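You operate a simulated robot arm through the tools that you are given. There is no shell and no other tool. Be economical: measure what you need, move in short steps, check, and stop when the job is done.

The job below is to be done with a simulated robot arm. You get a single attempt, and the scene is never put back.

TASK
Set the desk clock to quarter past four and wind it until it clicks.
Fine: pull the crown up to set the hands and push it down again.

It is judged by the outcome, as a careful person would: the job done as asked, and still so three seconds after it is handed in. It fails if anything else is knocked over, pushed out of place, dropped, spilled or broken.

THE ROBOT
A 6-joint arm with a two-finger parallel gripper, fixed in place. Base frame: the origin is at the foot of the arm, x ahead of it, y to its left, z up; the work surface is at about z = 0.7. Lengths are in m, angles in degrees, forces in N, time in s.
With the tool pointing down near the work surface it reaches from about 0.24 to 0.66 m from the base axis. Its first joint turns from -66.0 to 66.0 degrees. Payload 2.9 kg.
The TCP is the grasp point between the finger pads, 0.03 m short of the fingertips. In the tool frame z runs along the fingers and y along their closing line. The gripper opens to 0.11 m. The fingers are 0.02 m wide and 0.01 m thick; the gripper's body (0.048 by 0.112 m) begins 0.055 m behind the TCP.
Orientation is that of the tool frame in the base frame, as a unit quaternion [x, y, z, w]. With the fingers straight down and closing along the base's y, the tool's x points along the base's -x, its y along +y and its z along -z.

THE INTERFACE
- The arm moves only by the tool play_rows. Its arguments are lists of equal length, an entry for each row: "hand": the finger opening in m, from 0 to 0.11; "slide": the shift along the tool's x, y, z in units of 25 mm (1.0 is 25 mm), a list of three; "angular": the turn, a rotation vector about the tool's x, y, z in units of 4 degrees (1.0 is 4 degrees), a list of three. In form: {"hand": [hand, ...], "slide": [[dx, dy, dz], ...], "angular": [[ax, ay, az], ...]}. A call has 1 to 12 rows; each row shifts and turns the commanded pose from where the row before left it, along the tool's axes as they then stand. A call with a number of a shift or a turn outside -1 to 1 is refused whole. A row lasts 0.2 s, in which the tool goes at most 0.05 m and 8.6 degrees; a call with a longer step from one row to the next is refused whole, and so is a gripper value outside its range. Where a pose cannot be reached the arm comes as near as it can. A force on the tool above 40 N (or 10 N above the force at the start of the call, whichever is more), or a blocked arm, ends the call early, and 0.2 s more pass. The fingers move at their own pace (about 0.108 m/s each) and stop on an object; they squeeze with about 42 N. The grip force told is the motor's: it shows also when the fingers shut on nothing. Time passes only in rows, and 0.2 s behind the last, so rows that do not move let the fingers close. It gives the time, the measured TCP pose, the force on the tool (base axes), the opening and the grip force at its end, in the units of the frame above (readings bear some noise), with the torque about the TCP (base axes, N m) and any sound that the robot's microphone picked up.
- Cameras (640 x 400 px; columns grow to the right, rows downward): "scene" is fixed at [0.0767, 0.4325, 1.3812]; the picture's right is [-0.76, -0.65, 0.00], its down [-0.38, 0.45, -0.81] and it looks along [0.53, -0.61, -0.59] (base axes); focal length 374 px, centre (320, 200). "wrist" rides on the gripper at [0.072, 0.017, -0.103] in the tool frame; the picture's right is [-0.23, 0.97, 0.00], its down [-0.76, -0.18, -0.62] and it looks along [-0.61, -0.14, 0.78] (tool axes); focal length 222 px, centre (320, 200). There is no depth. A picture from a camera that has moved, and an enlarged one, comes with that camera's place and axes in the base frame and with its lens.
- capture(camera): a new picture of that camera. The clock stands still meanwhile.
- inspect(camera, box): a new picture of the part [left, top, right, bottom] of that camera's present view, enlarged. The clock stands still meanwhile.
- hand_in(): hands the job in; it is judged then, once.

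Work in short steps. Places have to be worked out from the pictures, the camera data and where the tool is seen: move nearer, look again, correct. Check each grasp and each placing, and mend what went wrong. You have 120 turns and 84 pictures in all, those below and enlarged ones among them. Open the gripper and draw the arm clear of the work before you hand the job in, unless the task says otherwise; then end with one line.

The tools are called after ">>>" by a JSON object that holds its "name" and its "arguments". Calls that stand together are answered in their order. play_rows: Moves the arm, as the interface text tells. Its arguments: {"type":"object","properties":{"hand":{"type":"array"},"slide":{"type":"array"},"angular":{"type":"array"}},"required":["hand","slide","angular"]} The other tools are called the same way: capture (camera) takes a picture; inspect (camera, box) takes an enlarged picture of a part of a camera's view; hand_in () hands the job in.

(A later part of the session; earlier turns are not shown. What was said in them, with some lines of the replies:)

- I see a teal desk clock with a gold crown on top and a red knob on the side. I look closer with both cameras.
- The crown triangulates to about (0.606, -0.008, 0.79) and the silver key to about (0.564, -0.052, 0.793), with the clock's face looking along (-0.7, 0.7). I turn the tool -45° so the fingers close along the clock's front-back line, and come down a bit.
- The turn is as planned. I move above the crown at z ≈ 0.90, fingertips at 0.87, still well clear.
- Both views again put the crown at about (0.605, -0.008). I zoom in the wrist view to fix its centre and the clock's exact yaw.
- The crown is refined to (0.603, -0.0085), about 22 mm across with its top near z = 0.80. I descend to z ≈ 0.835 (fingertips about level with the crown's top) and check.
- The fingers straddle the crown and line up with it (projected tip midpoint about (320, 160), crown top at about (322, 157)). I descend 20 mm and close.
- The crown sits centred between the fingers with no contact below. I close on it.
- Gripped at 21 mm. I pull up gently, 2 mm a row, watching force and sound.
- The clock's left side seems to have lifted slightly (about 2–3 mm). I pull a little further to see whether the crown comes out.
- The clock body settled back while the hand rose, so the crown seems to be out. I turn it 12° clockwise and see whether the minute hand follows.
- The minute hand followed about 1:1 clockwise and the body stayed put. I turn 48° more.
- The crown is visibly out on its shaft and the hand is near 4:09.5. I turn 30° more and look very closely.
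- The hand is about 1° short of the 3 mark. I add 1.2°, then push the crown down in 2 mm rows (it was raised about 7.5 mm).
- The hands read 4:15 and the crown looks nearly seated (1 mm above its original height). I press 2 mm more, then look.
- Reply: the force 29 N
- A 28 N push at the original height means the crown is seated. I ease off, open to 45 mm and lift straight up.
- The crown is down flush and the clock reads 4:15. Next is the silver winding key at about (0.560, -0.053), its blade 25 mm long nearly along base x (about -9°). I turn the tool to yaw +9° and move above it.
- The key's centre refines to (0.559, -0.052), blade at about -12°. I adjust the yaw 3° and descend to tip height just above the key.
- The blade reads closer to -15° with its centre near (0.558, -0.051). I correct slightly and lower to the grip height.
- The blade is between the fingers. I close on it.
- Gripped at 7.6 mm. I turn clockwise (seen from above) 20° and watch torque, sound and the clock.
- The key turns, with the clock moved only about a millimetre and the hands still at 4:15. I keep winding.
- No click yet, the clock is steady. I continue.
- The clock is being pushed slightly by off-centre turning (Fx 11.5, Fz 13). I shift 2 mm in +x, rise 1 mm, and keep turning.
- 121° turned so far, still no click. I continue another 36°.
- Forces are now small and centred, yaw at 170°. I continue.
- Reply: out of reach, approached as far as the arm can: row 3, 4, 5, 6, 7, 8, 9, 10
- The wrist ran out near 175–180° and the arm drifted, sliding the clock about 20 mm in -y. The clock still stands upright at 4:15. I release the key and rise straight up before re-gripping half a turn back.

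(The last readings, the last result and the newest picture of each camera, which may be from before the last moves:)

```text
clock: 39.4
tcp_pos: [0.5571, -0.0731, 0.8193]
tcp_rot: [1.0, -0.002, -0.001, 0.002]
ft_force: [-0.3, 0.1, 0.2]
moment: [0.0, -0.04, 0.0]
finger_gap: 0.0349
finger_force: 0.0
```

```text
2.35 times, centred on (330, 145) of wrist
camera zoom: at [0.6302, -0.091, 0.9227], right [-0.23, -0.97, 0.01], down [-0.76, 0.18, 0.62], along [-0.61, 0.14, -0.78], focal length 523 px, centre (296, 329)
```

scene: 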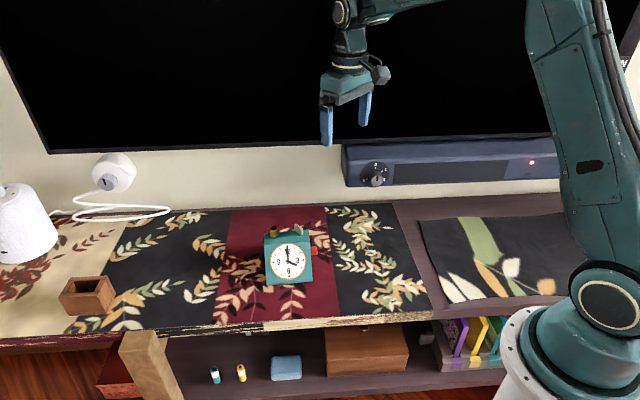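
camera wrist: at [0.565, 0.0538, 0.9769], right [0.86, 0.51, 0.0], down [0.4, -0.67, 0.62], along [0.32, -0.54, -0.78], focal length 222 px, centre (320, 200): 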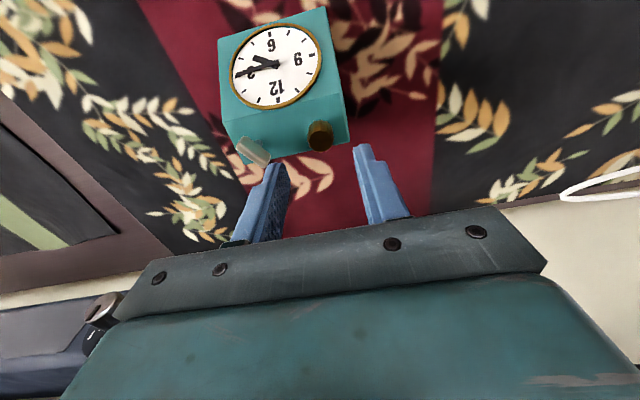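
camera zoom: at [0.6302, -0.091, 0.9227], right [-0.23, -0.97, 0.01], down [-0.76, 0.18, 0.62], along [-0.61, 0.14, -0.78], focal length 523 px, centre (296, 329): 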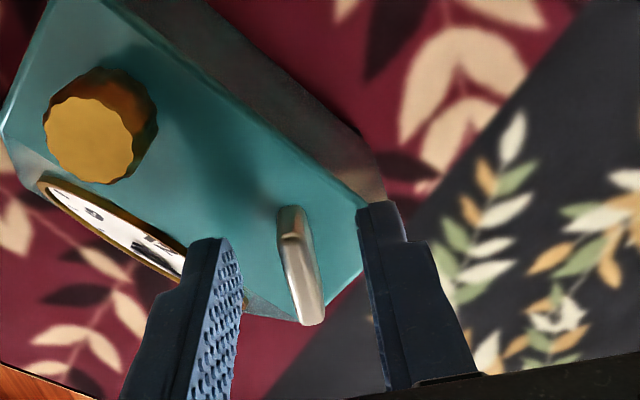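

The key is free. I lift 50 mm straight up to see how the pose responds.

>>> {"name": "play_rows", "arguments": {"hand": [0.035, 0.035, 0.035, 0.035], "slide": [[0, 0, -0.5], [0, 0, -0.5], [0, 0, -0.5], [0, 0, -0.5]], "angular": [[0, 0, 0], [0, 0, 0], [0, 0, 0], [0, 0, 0]]}}

```text
clock: 40.4
tcp_pos: [0.5573, -0.0738, 0.87]
tcp_rot: [1.0, -0.001, -0.001, 0.003]
ft_force: [0.2, -0.6, -0.2]
moment: [-0.03, -0.02, 0.03]
finger_gap: 0.035
finger_force: 0.1
```

It lifted straight and the commanded pose equals the measured one. I turn back by 180° in four calls.

>>> {"name": "play_rows", "arguments": {"hand": [0.035, 0.035, 0.035, 0.035, 0.035, 0.035, 0.035, 0.035, 0.035, 0.035, 0.035, 0.035], "slide": [[0, 0, 0], [0, 0, 0], [0, 0, 0], [0, 0, 0], [0, 0, 0], [0, 0, 0], [0, 0, 0], [0, 0, 0], [0, 0, 0], [0, 0, 0], [0, 0, 0], [0, 0, 0]], "angular": [[0, 0, -1], [0, 0, -1], [0, 0, -1], [0, 0, -1], [0, 0, -1], [0, 0, -1], [0, 0, -1], [0, 0, -1], [0, 0, -1], [0, 0, -1], [0, 0, -1], [0, 0, -1]]}}

>>> {"name": "play_rows", "arguments": {"hand": [0.035, 0.035, 0.035, 0.035, 0.035, 0.035, 0.035, 0.035, 0.035, 0.035, 0.035, 0.035], "slide": [[0, 0, 0], [0, 0, 0], [0, 0, 0], [0, 0, 0], [0, 0, 0], [0, 0, 0], [0, 0, 0], [0, 0, 0], [0, 0, 0], [0, 0, 0], [0, 0, 0], [0, 0, 0]], "angular": [[0, 0, -1], [0, 0, -1], [0, 0, -1], [0, 0, -1], [0, 0, -1], [0, 0, -1], [0, 0, -1], [0, 0, -1], [0, 0, -1], [0, 0, -1], [0, 0, -1], [0, 0, -1]]}}

>>> {"name": "play_rows", "arguments": {"hand": [0.035, 0.035, 0.035, 0.035, 0.035, 0.035, 0.035, 0.035, 0.035, 0.035, 0.035, 0.035], "slide": [[0, 0, 0], [0, 0, 0], [0, 0, 0], [0, 0, 0], [0, 0, 0], [0, 0, 0], [0, 0, 0], [0, 0, 0], [0, 0, 0], [0, 0, 0], [0, 0, 0], [0, 0, 0]], "angular": [[0, 0, -1], [0, 0, -1], [0, 0, -1], [0, 0, -1], [0, 0, -1], [0, 0, -1], [0, 0, -1], [0, 0, -1], [0, 0, -1], [0, 0, -1], [0, 0, -1], [0, 0, -1]]}}

>>> {"name": "play_rows", "arguments": {"hand": [0.035, 0.035, 0.035, 0.035, 0.035, 0.035, 0.035, 0.035, 0.035], "slide": [[0, 0, 0], [0, 0, 0], [0, 0, 0], [0, 0, 0], [0, 0, 0], [0, 0, 0], [0, 0, 0], [0, 0, 0], [0, 0, 0]], "angular": [[0, 0, -1], [0, 0, -1], [0, 0, -1], [0, 0, -1], [0, 0, -1], [0, 0, -1], [0, 0, -1], [0, 0, -1], [0, 0, -1]]}}

>>> {"name": "capture", "arguments": {"camera": "wrist"}}

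>>> {"name": "inspect", "arguments": {"camera": "scene", "box": [240, 190, 340, 290]}}

```text
clock: 43.0
tcp_pos: [0.5579, -0.0732, 0.8702]
tcp_rot: [0.914, 0.407, -0.001, 0.003]
ft_force: [-0.1, -0.1, 0.4]
moment: [0.0, -0.01, 0.01]
finger_gap: 0.0352
finger_force: 0.0
```

```text
clock: 45.6
tcp_pos: [0.5581, -0.0739, 0.8691]
tcp_rot: [0.67, 0.742, -0.003, 0.002]
ft_force: [0.1, 0.1, -0.3]
moment: [0.01, 0.01, 0.02]
finger_gap: 0.0349
finger_force: 0.1
```

```text
clock: 48.2
tcp_pos: [0.5579, -0.0734, 0.868]
tcp_rot: [0.309, 0.951, -0.003, 0.001]
ft_force: [-0.3, 0.2, 0.2]
moment: [0.01, 0.03, -0.01]
finger_gap: 0.0351
finger_force: 0.1
```

```text
clock: 50.2
tcp_pos: [0.5574, -0.0741, 0.8686]
tcp_rot: [0.001, 1.0, -0.004, -0.001]
ft_force: [-0.9, -0.5, -0.3]
moment: [0.02, 0.0, -0.01]
finger_gap: 0.035
finger_force: 0.1
```

```text
44 pictures are left
camera wrist: at [0.4856, -0.057, 0.9721], right [0.23, 0.97, -0.01], down [0.76, -0.17, 0.62], along [0.61, -0.15, -0.78], focal length 222 px, centre (320, 200)
```

wrist: 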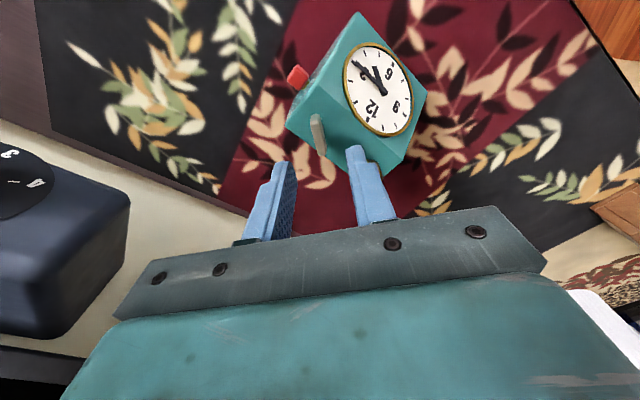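

```text
4.00 times, centred on (290, 240) of scene
camera zoom: at [0.0767, 0.4325, 1.3812], right [-0.76, -0.65, 0.0], down [-0.38, 0.45, -0.81], along [0.53, -0.61, -0.59], focal length 1495 px, centre (440, 40)
```

zoom: 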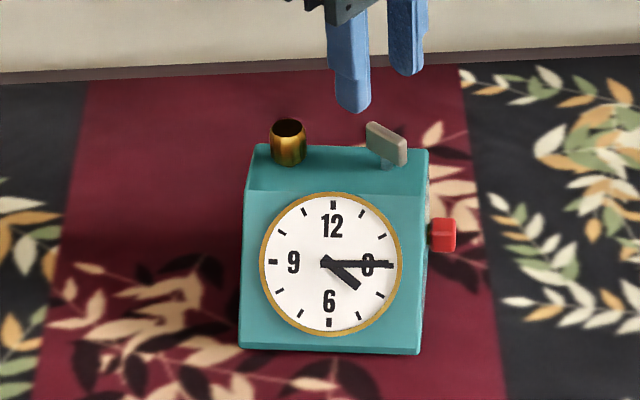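

The key stays where I released it, aligned with yaw 0. I descend over it.

>>> {"name": "play_rows", "arguments": {"hand": [0.035, 0.035, 0.035, 0.035, 0.035], "slide": [[0, 0, 0.5], [0, 0, 0.5], [0, 0, 0.5], [0, 0, 0.5], [0, 0, 0]], "angular": [[0, 0, 0], [0, 0, 0], [0, 0, 0], [0, 0, 0], [0, 0, 0]]}}

>>> {"name": "inspect", "arguments": {"camera": "wrist", "box": [240, 60, 420, 230]}}

```text
clock: 51.4
tcp_pos: [0.5588, -0.0742, 0.8191]
tcp_rot: [0.001, 1.0, -0.003, 0.0]
ft_force: [-0.2, 0.3, 0.5]
moment: [0.02, 0.02, 0.02]
finger_gap: 0.035
finger_force: 0.0
```

```text
2.35 times, centred on (330, 145) of wrist
camera zoom: at [0.4866, -0.0568, 0.922], right [0.23, 0.97, -0.01], down [0.76, -0.18, 0.62], along [0.61, -0.15, -0.78], focal length 523 px, centre (296, 329)
```

zoom: 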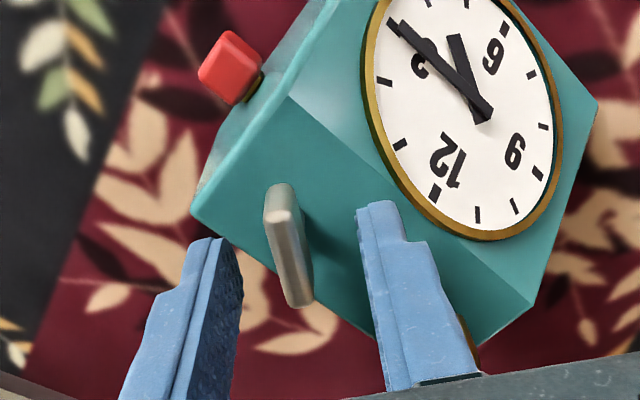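

The key is well centred (about 1.5 mm off in x). I close on it, then slowly slide the clock back about 22 mm in +y to its original place.

>>> {"name": "play_rows", "arguments": {"hand": [0.025, 0.012, 0.0, 0.0], "slide": [[0.06, -0.03, 0], [0, 0, 0], [0, 0, 0], [0, 0, 0]], "angular": [[0, 0, 0], [0, 0, 0], [0, 0, 0], [0, 0, 0]]}}

>>> {"name": "play_rows", "arguments": {"hand": [0, 0, 0, 0, 0, 0, 0, 0], "slide": [[0, 0.12, 0], [0, 0.12, 0], [0, 0.12, 0], [0, 0.12, 0], [0, 0.12, 0], [0, 0.12, 0], [-0.05, 0.12, 0], [0, 0, 0]], "angular": [[0, 0, 0], [0, 0, 0], [0, 0, 0], [0, 0, 0], [0, 0, 0], [0, 0, 0], [0, 0, 0], [0, 0, 0]]}}

>>> {"name": "inspect", "arguments": {"camera": "scene", "box": [240, 190, 340, 290]}}

```text
clock: 52.4
tcp_pos: [0.557, -0.0746, 0.8198]
tcp_rot: [0.0, 1.0, -0.004, -0.001]
ft_force: [1.1, 1.3, 0.0]
moment: [0.25, -0.11, -0.03]
finger_gap: 0.0075
finger_force: 42.0
```

```text
clock: 54.2
tcp_pos: [0.5573, -0.0539, 0.8205]
tcp_rot: [0.002, 1.0, -0.003, 0.003]
ft_force: [12.7, -7.1, 18.4]
moment: [0.06, 0.72, 0.02]
finger_gap: 0.0071
finger_force: 42.3
```

```text
4.00 times, centred on (290, 240) of scene
camera zoom: at [0.0767, 0.4324, 1.3813], right [-0.76, -0.65, 0.0], down [-0.38, 0.45, -0.81], along [0.53, -0.61, -0.59], focal length 1495 px, centre (440, 40)
```

zoom: 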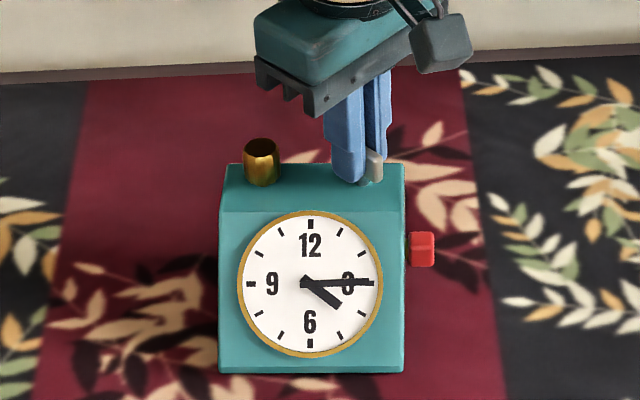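

The clock is back where it was. I keep winding clockwise from yaw 0, easing 0.5 mm up first.

>>> {"name": "play_rows", "arguments": {"hand": [0, 0, 0, 0, 0, 0, 0, 0, 0, 0, 0, 0], "slide": [[-0.03, 0, -0.02], [0, 0, 0], [0, 0, 0], [0, 0, 0], [0, 0, 0], [0, 0, 0], [0, 0, 0], [0, 0, 0], [0, 0, 0], [0, 0, 0], [0, 0, 0], [0, 0, 0]], "angular": [[0, 0, 0], [0, 0, 0.9], [0, 0, 0.9], [0, 0, 0.9], [0, 0, 0.9], [0, 0, 0.9], [0, 0, 0.9], [0, 0, 0.9], [0, 0, 0.9], [0, 0, 0.9], [0, 0, 0.9], [0, 0, 0]]}}

```text
clock: 56.8
tcp_pos: [0.5569, -0.0521, 0.8193]
tcp_rot: [0.31, 0.951, -0.003, 0.0]
ft_force: [-3.3, -0.7, 3.4]
moment: [0.52, 0.49, 0.0]
finger_gap: 0.0074
finger_force: 41.6
```

Turned 200° in all, forces small. I continue 40° more.

>>> {"name": "play_rows", "arguments": {"hand": [0, 0, 0, 0, 0, 0, 0, 0, 0, 0, 0], "slide": [[0, 0, 0], [0, 0, 0], [0, 0, 0], [0, 0, 0], [0, 0, 0], [0, 0, 0], [0, 0, 0], [0, 0, 0], [0, 0, 0], [0, 0, 0], [0, 0, 0]], "angular": [[0, 0, 0.9], [0, 0, 0.9], [0, 0, 0.9], [0, 0, 0.9], [0, 0, 0.9], [0, 0, 0.9], [0, 0, 0.9], [0, 0, 0.9], [0, 0, 0.9], [0, 0, 0.9], [0, 0, 0]]}}

>>> {"name": "inspect", "arguments": {"camera": "scene", "box": [240, 190, 340, 290]}}

```text
clock: 59.2
tcp_pos: [0.559, -0.0544, 0.8201]
tcp_rot: [0.59, 0.807, -0.003, 0.002]
ft_force: [0.3, -4.5, -0.6]
moment: [0.2, 0.04, 0.03]
finger_gap: 0.0077
finger_force: 41.8
```

```text
4.00 times, centred on (290, 240) of scene
camera zoom: at [0.0767, 0.4324, 1.3812], right [-0.76, -0.65, 0.0], down [-0.38, 0.45, -0.81], along [0.53, -0.61, -0.59], focal length 1495 px, centre (440, 40)
```

zoom: 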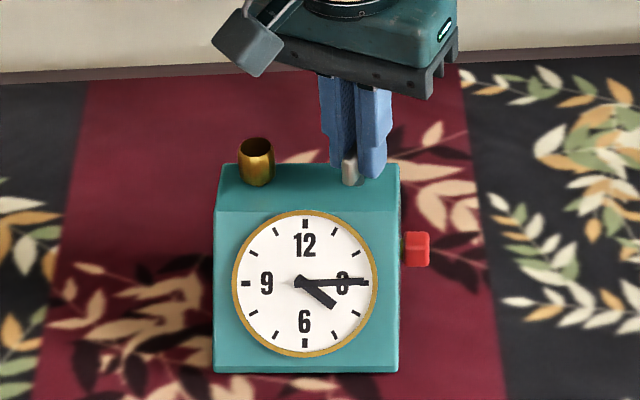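

All steady. I continue.

>>> {"name": "play_rows", "arguments": {"hand": [0, 0, 0, 0, 0, 0, 0, 0, 0, 0, 0], "slide": [[0, 0, 0], [0, 0, 0], [0, 0, 0], [0, 0, 0], [0, 0, 0], [0, 0, 0], [0, 0, 0], [0, 0, 0], [0, 0, 0], [0, 0, 0], [0, 0, 0]], "angular": [[0, 0, 0.9], [0, 0, 0.9], [0, 0, 0.9], [0, 0, 0.9], [0, 0, 0.9], [0, 0, 0.9], [0, 0, 0.9], [0, 0, 0.9], [0, 0, 0.9], [0, 0, 0.9], [0, 0, 0]]}}

```text
clock: 61.6
tcp_pos: [0.5594, -0.0537, 0.8202]
tcp_rot: [0.81, 0.586, -0.001, 0.002]
ft_force: [0.3, 1.7, 0.7]
moment: [0.75, -0.12, -0.04]
finger_gap: 0.0074
finger_force: 42.2
```

About 273° wound. I continue to yaw ~144°.

>>> {"name": "play_rows", "arguments": {"hand": [0, 0, 0, 0, 0, 0, 0, 0, 0, 0, 0], "slide": [[0, 0, 0], [0, 0, 0], [0, 0, 0], [0, 0, 0], [0, 0, 0], [0, 0, 0], [0, 0, 0], [0, 0, 0], [0, 0, 0], [0, 0, 0], [0, 0, 0]], "angular": [[0, 0, 0.9], [0, 0, 0.9], [0, 0, 0.9], [0, 0, 0.9], [0, 0, 0.9], [0, 0, 0.9], [0, 0, 0.9], [0, 0, 0.9], [0, 0, 0.9], [0, 0, 0.9], [0, 0, 0]]}}

>>> {"name": "inspect", "arguments": {"camera": "scene", "box": [240, 190, 340, 290]}}

```text
clock: 64.0
tcp_pos: [0.5573, -0.0528, 0.8194]
tcp_rot: [0.952, 0.307, -0.002, 0.003]
ft_force: [0.2, 0.0, 0.0]
moment: [-0.3, 0.18, -0.02]
finger_gap: 0.0074
finger_force: 41.7
```

```text
4.00 times, centred on (290, 240) of scene
camera zoom: at [0.0768, 0.4325, 1.3812], right [-0.76, -0.65, 0.0], down [-0.38, 0.45, -0.81], along [0.53, -0.61, -0.59], focal length 1495 px, centre (440, 40)
```

zoom: 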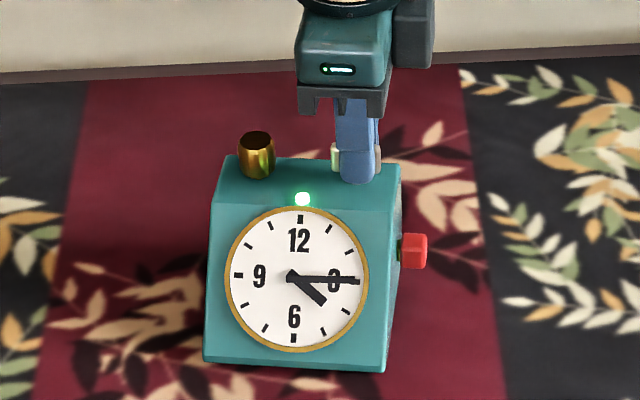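

A green light has come on above the dial and the clock has yawed slightly as the key hit its stop: it appears fully wound. I stop turning, release the key, and look.

>>> {"name": "play_rows", "arguments": {"hand": [0.035, 0.035, 0.035, 0.035, 0.035, 0.035, 0.035], "slide": [[0, 0, 0], [0, 0, 0], [0, 0, -0.3], [0, 0, -0.6], [0, 0, -0.8], [0, 0, -0.8], [0, 0, 0]], "angular": [[0, 0, 0], [0, 0, 0], [0, 0, 0], [0, 0, 0], [0, 0, 0], [0, 0, 0], [0, 0, 0]]}}

>>> {"name": "inspect", "arguments": {"camera": "scene", "box": [240, 190, 340, 290]}}

>>> {"name": "capture", "arguments": {"camera": "wrist"}}

```text
clock: 65.6
tcp_pos: [0.5568, -0.0526, 0.8834]
tcp_rot: [0.952, 0.307, -0.002, 0.003]
ft_force: [-0.2, -0.3, 0.7]
moment: [0.0, 0.0, 0.04]
finger_gap: 0.0348
finger_force: 0.0
```

```text
4.00 times, centred on (290, 240) of scene
camera zoom: at [0.0767, 0.4325, 1.3812], right [-0.76, -0.65, 0.0], down [-0.38, 0.45, -0.81], along [0.53, -0.61, -0.59], focal length 1495 px, centre (440, 40)
```

zoom: 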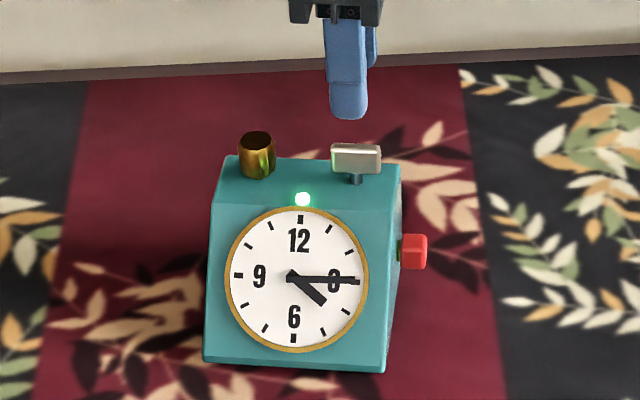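

```text
37 pictures are left
camera wrist: at [0.6263, -0.0232, 0.9845], right [0.39, -0.92, 0.01], down [-0.72, -0.3, 0.63], along [-0.58, -0.25, -0.78], focal length 222 px, centre (320, 200)
```

wrist: 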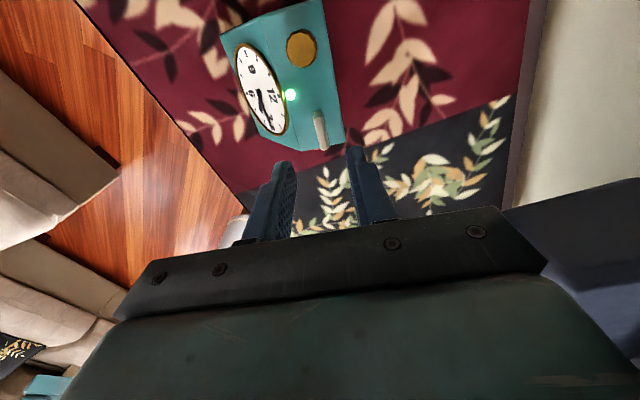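

The green light stays on after release and the key hit a hard stop. I check the hands closely.

>>> {"name": "inspect", "arguments": {"camera": "scene", "box": [268, 228, 348, 282]}}

>>> {"name": "inspect", "arguments": {"camera": "wrist", "box": [215, 0, 355, 155]}}

```text
7.41 times, centred on (308, 255) of scene
camera zoom: at [0.0767, 0.4325, 1.3812], right [-0.76, -0.65, 0.0], down [-0.38, 0.45, -0.81], along [0.53, -0.61, -0.59], focal length 2769 px, centre (409, -207)
```

zoom: 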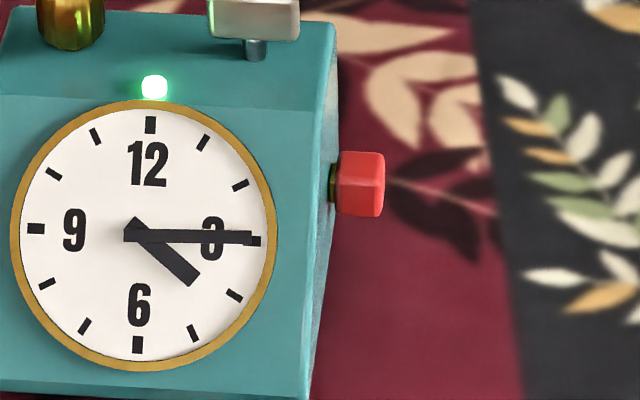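

```text
2.58 times, centred on (285, 78) of wrist
camera zoom: at [0.6263, -0.0232, 0.9845], right [0.39, -0.92, 0.01], down [-0.72, -0.3, 0.63], along [-0.58, -0.25, -0.78], focal length 573 px, centre (410, 516)
```

zoom: 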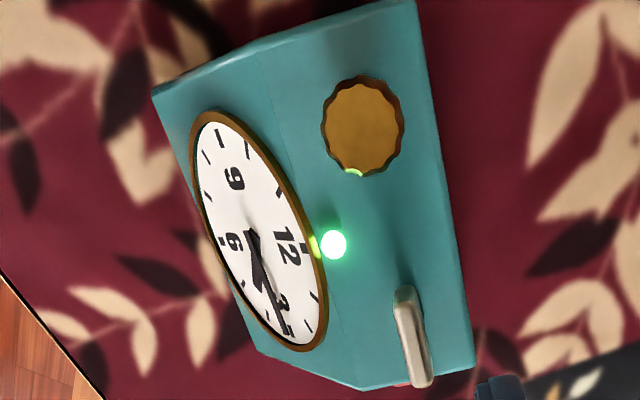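

The hands read quarter past four, the crown is down and the light is on. I raise the arm and draw it back clear.

>>> {"name": "play_rows", "arguments": {"hand": [0.06, 0.06, 0.06, 0.06, 0.06, 0.06, 0.06, 0.06], "slide": [[0, 0, -0.9], [0, 0, -0.9], [0, 0, -0.9], [0, 0, -0.9], [-0.5, 0.3, -0.5], [-0.8, 0.5, 0], [-0.8, 0.5, 0], [-0.8, 0.5, 0]], "angular": [[0, 0, 0], [0, 0, 0], [0, 0, 0], [0, 0, 0], [0, 0, 0], [0, 0, 0], [0, 0, 0], [0, 0, 0]]}}

>>> {"name": "capture", "arguments": {"camera": "scene"}}

>>> {"name": "inspect", "arguments": {"camera": "scene", "box": [268, 228, 348, 282]}}

```text
clock: 67.4
tcp_pos: [0.526, -0.1305, 0.9859]
tcp_rot: [0.951, 0.308, -0.002, 0.003]
ft_force: [0.2, 0.1, 0.6]
moment: [-0.02, -0.01, 0.0]
finger_gap: 0.0595
finger_force: 0.0
```

```text
34 pictures are left
```

scene: 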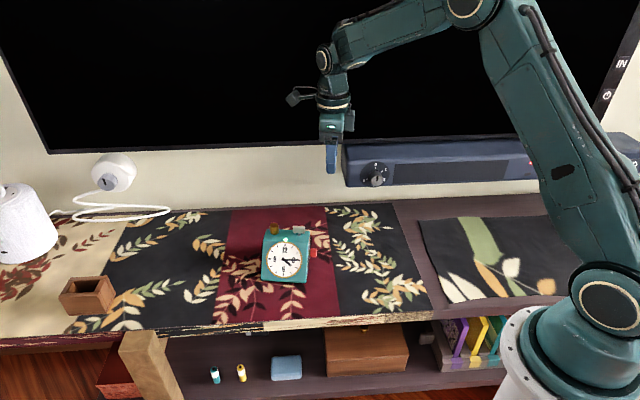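

```text
7.41 times, centred on (308, 255) of scene
camera zoom: at [0.0767, 0.4325, 1.3812], right [-0.76, -0.65, 0.0], down [-0.38, 0.45, -0.81], along [0.53, -0.61, -0.59], focal length 2769 px, centre (409, -207)
```

zoom: 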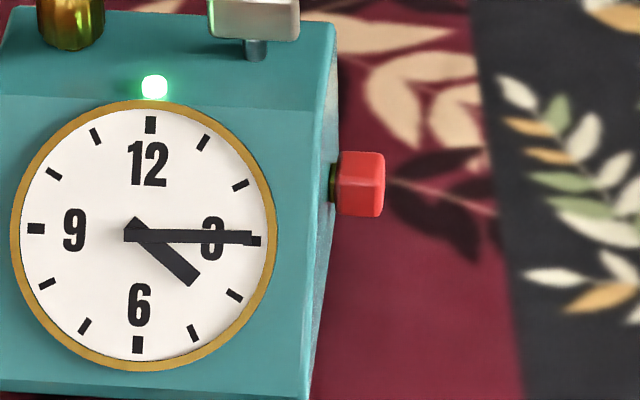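

The arm is clear, everything else is where it was, and the clock reads 4:15 with its light on. I hand in.

>>> {"name": "hand_in", "arguments": {}}

```text
The job is handed in.
```

The desk clock reads about 4:15 with the crown pushed back down. I wound the key clockwise until it hit a stop and a green light came on, but the microphone never reported a click. The clock ended turned about 10° from where it stood, and nothing else was moved.
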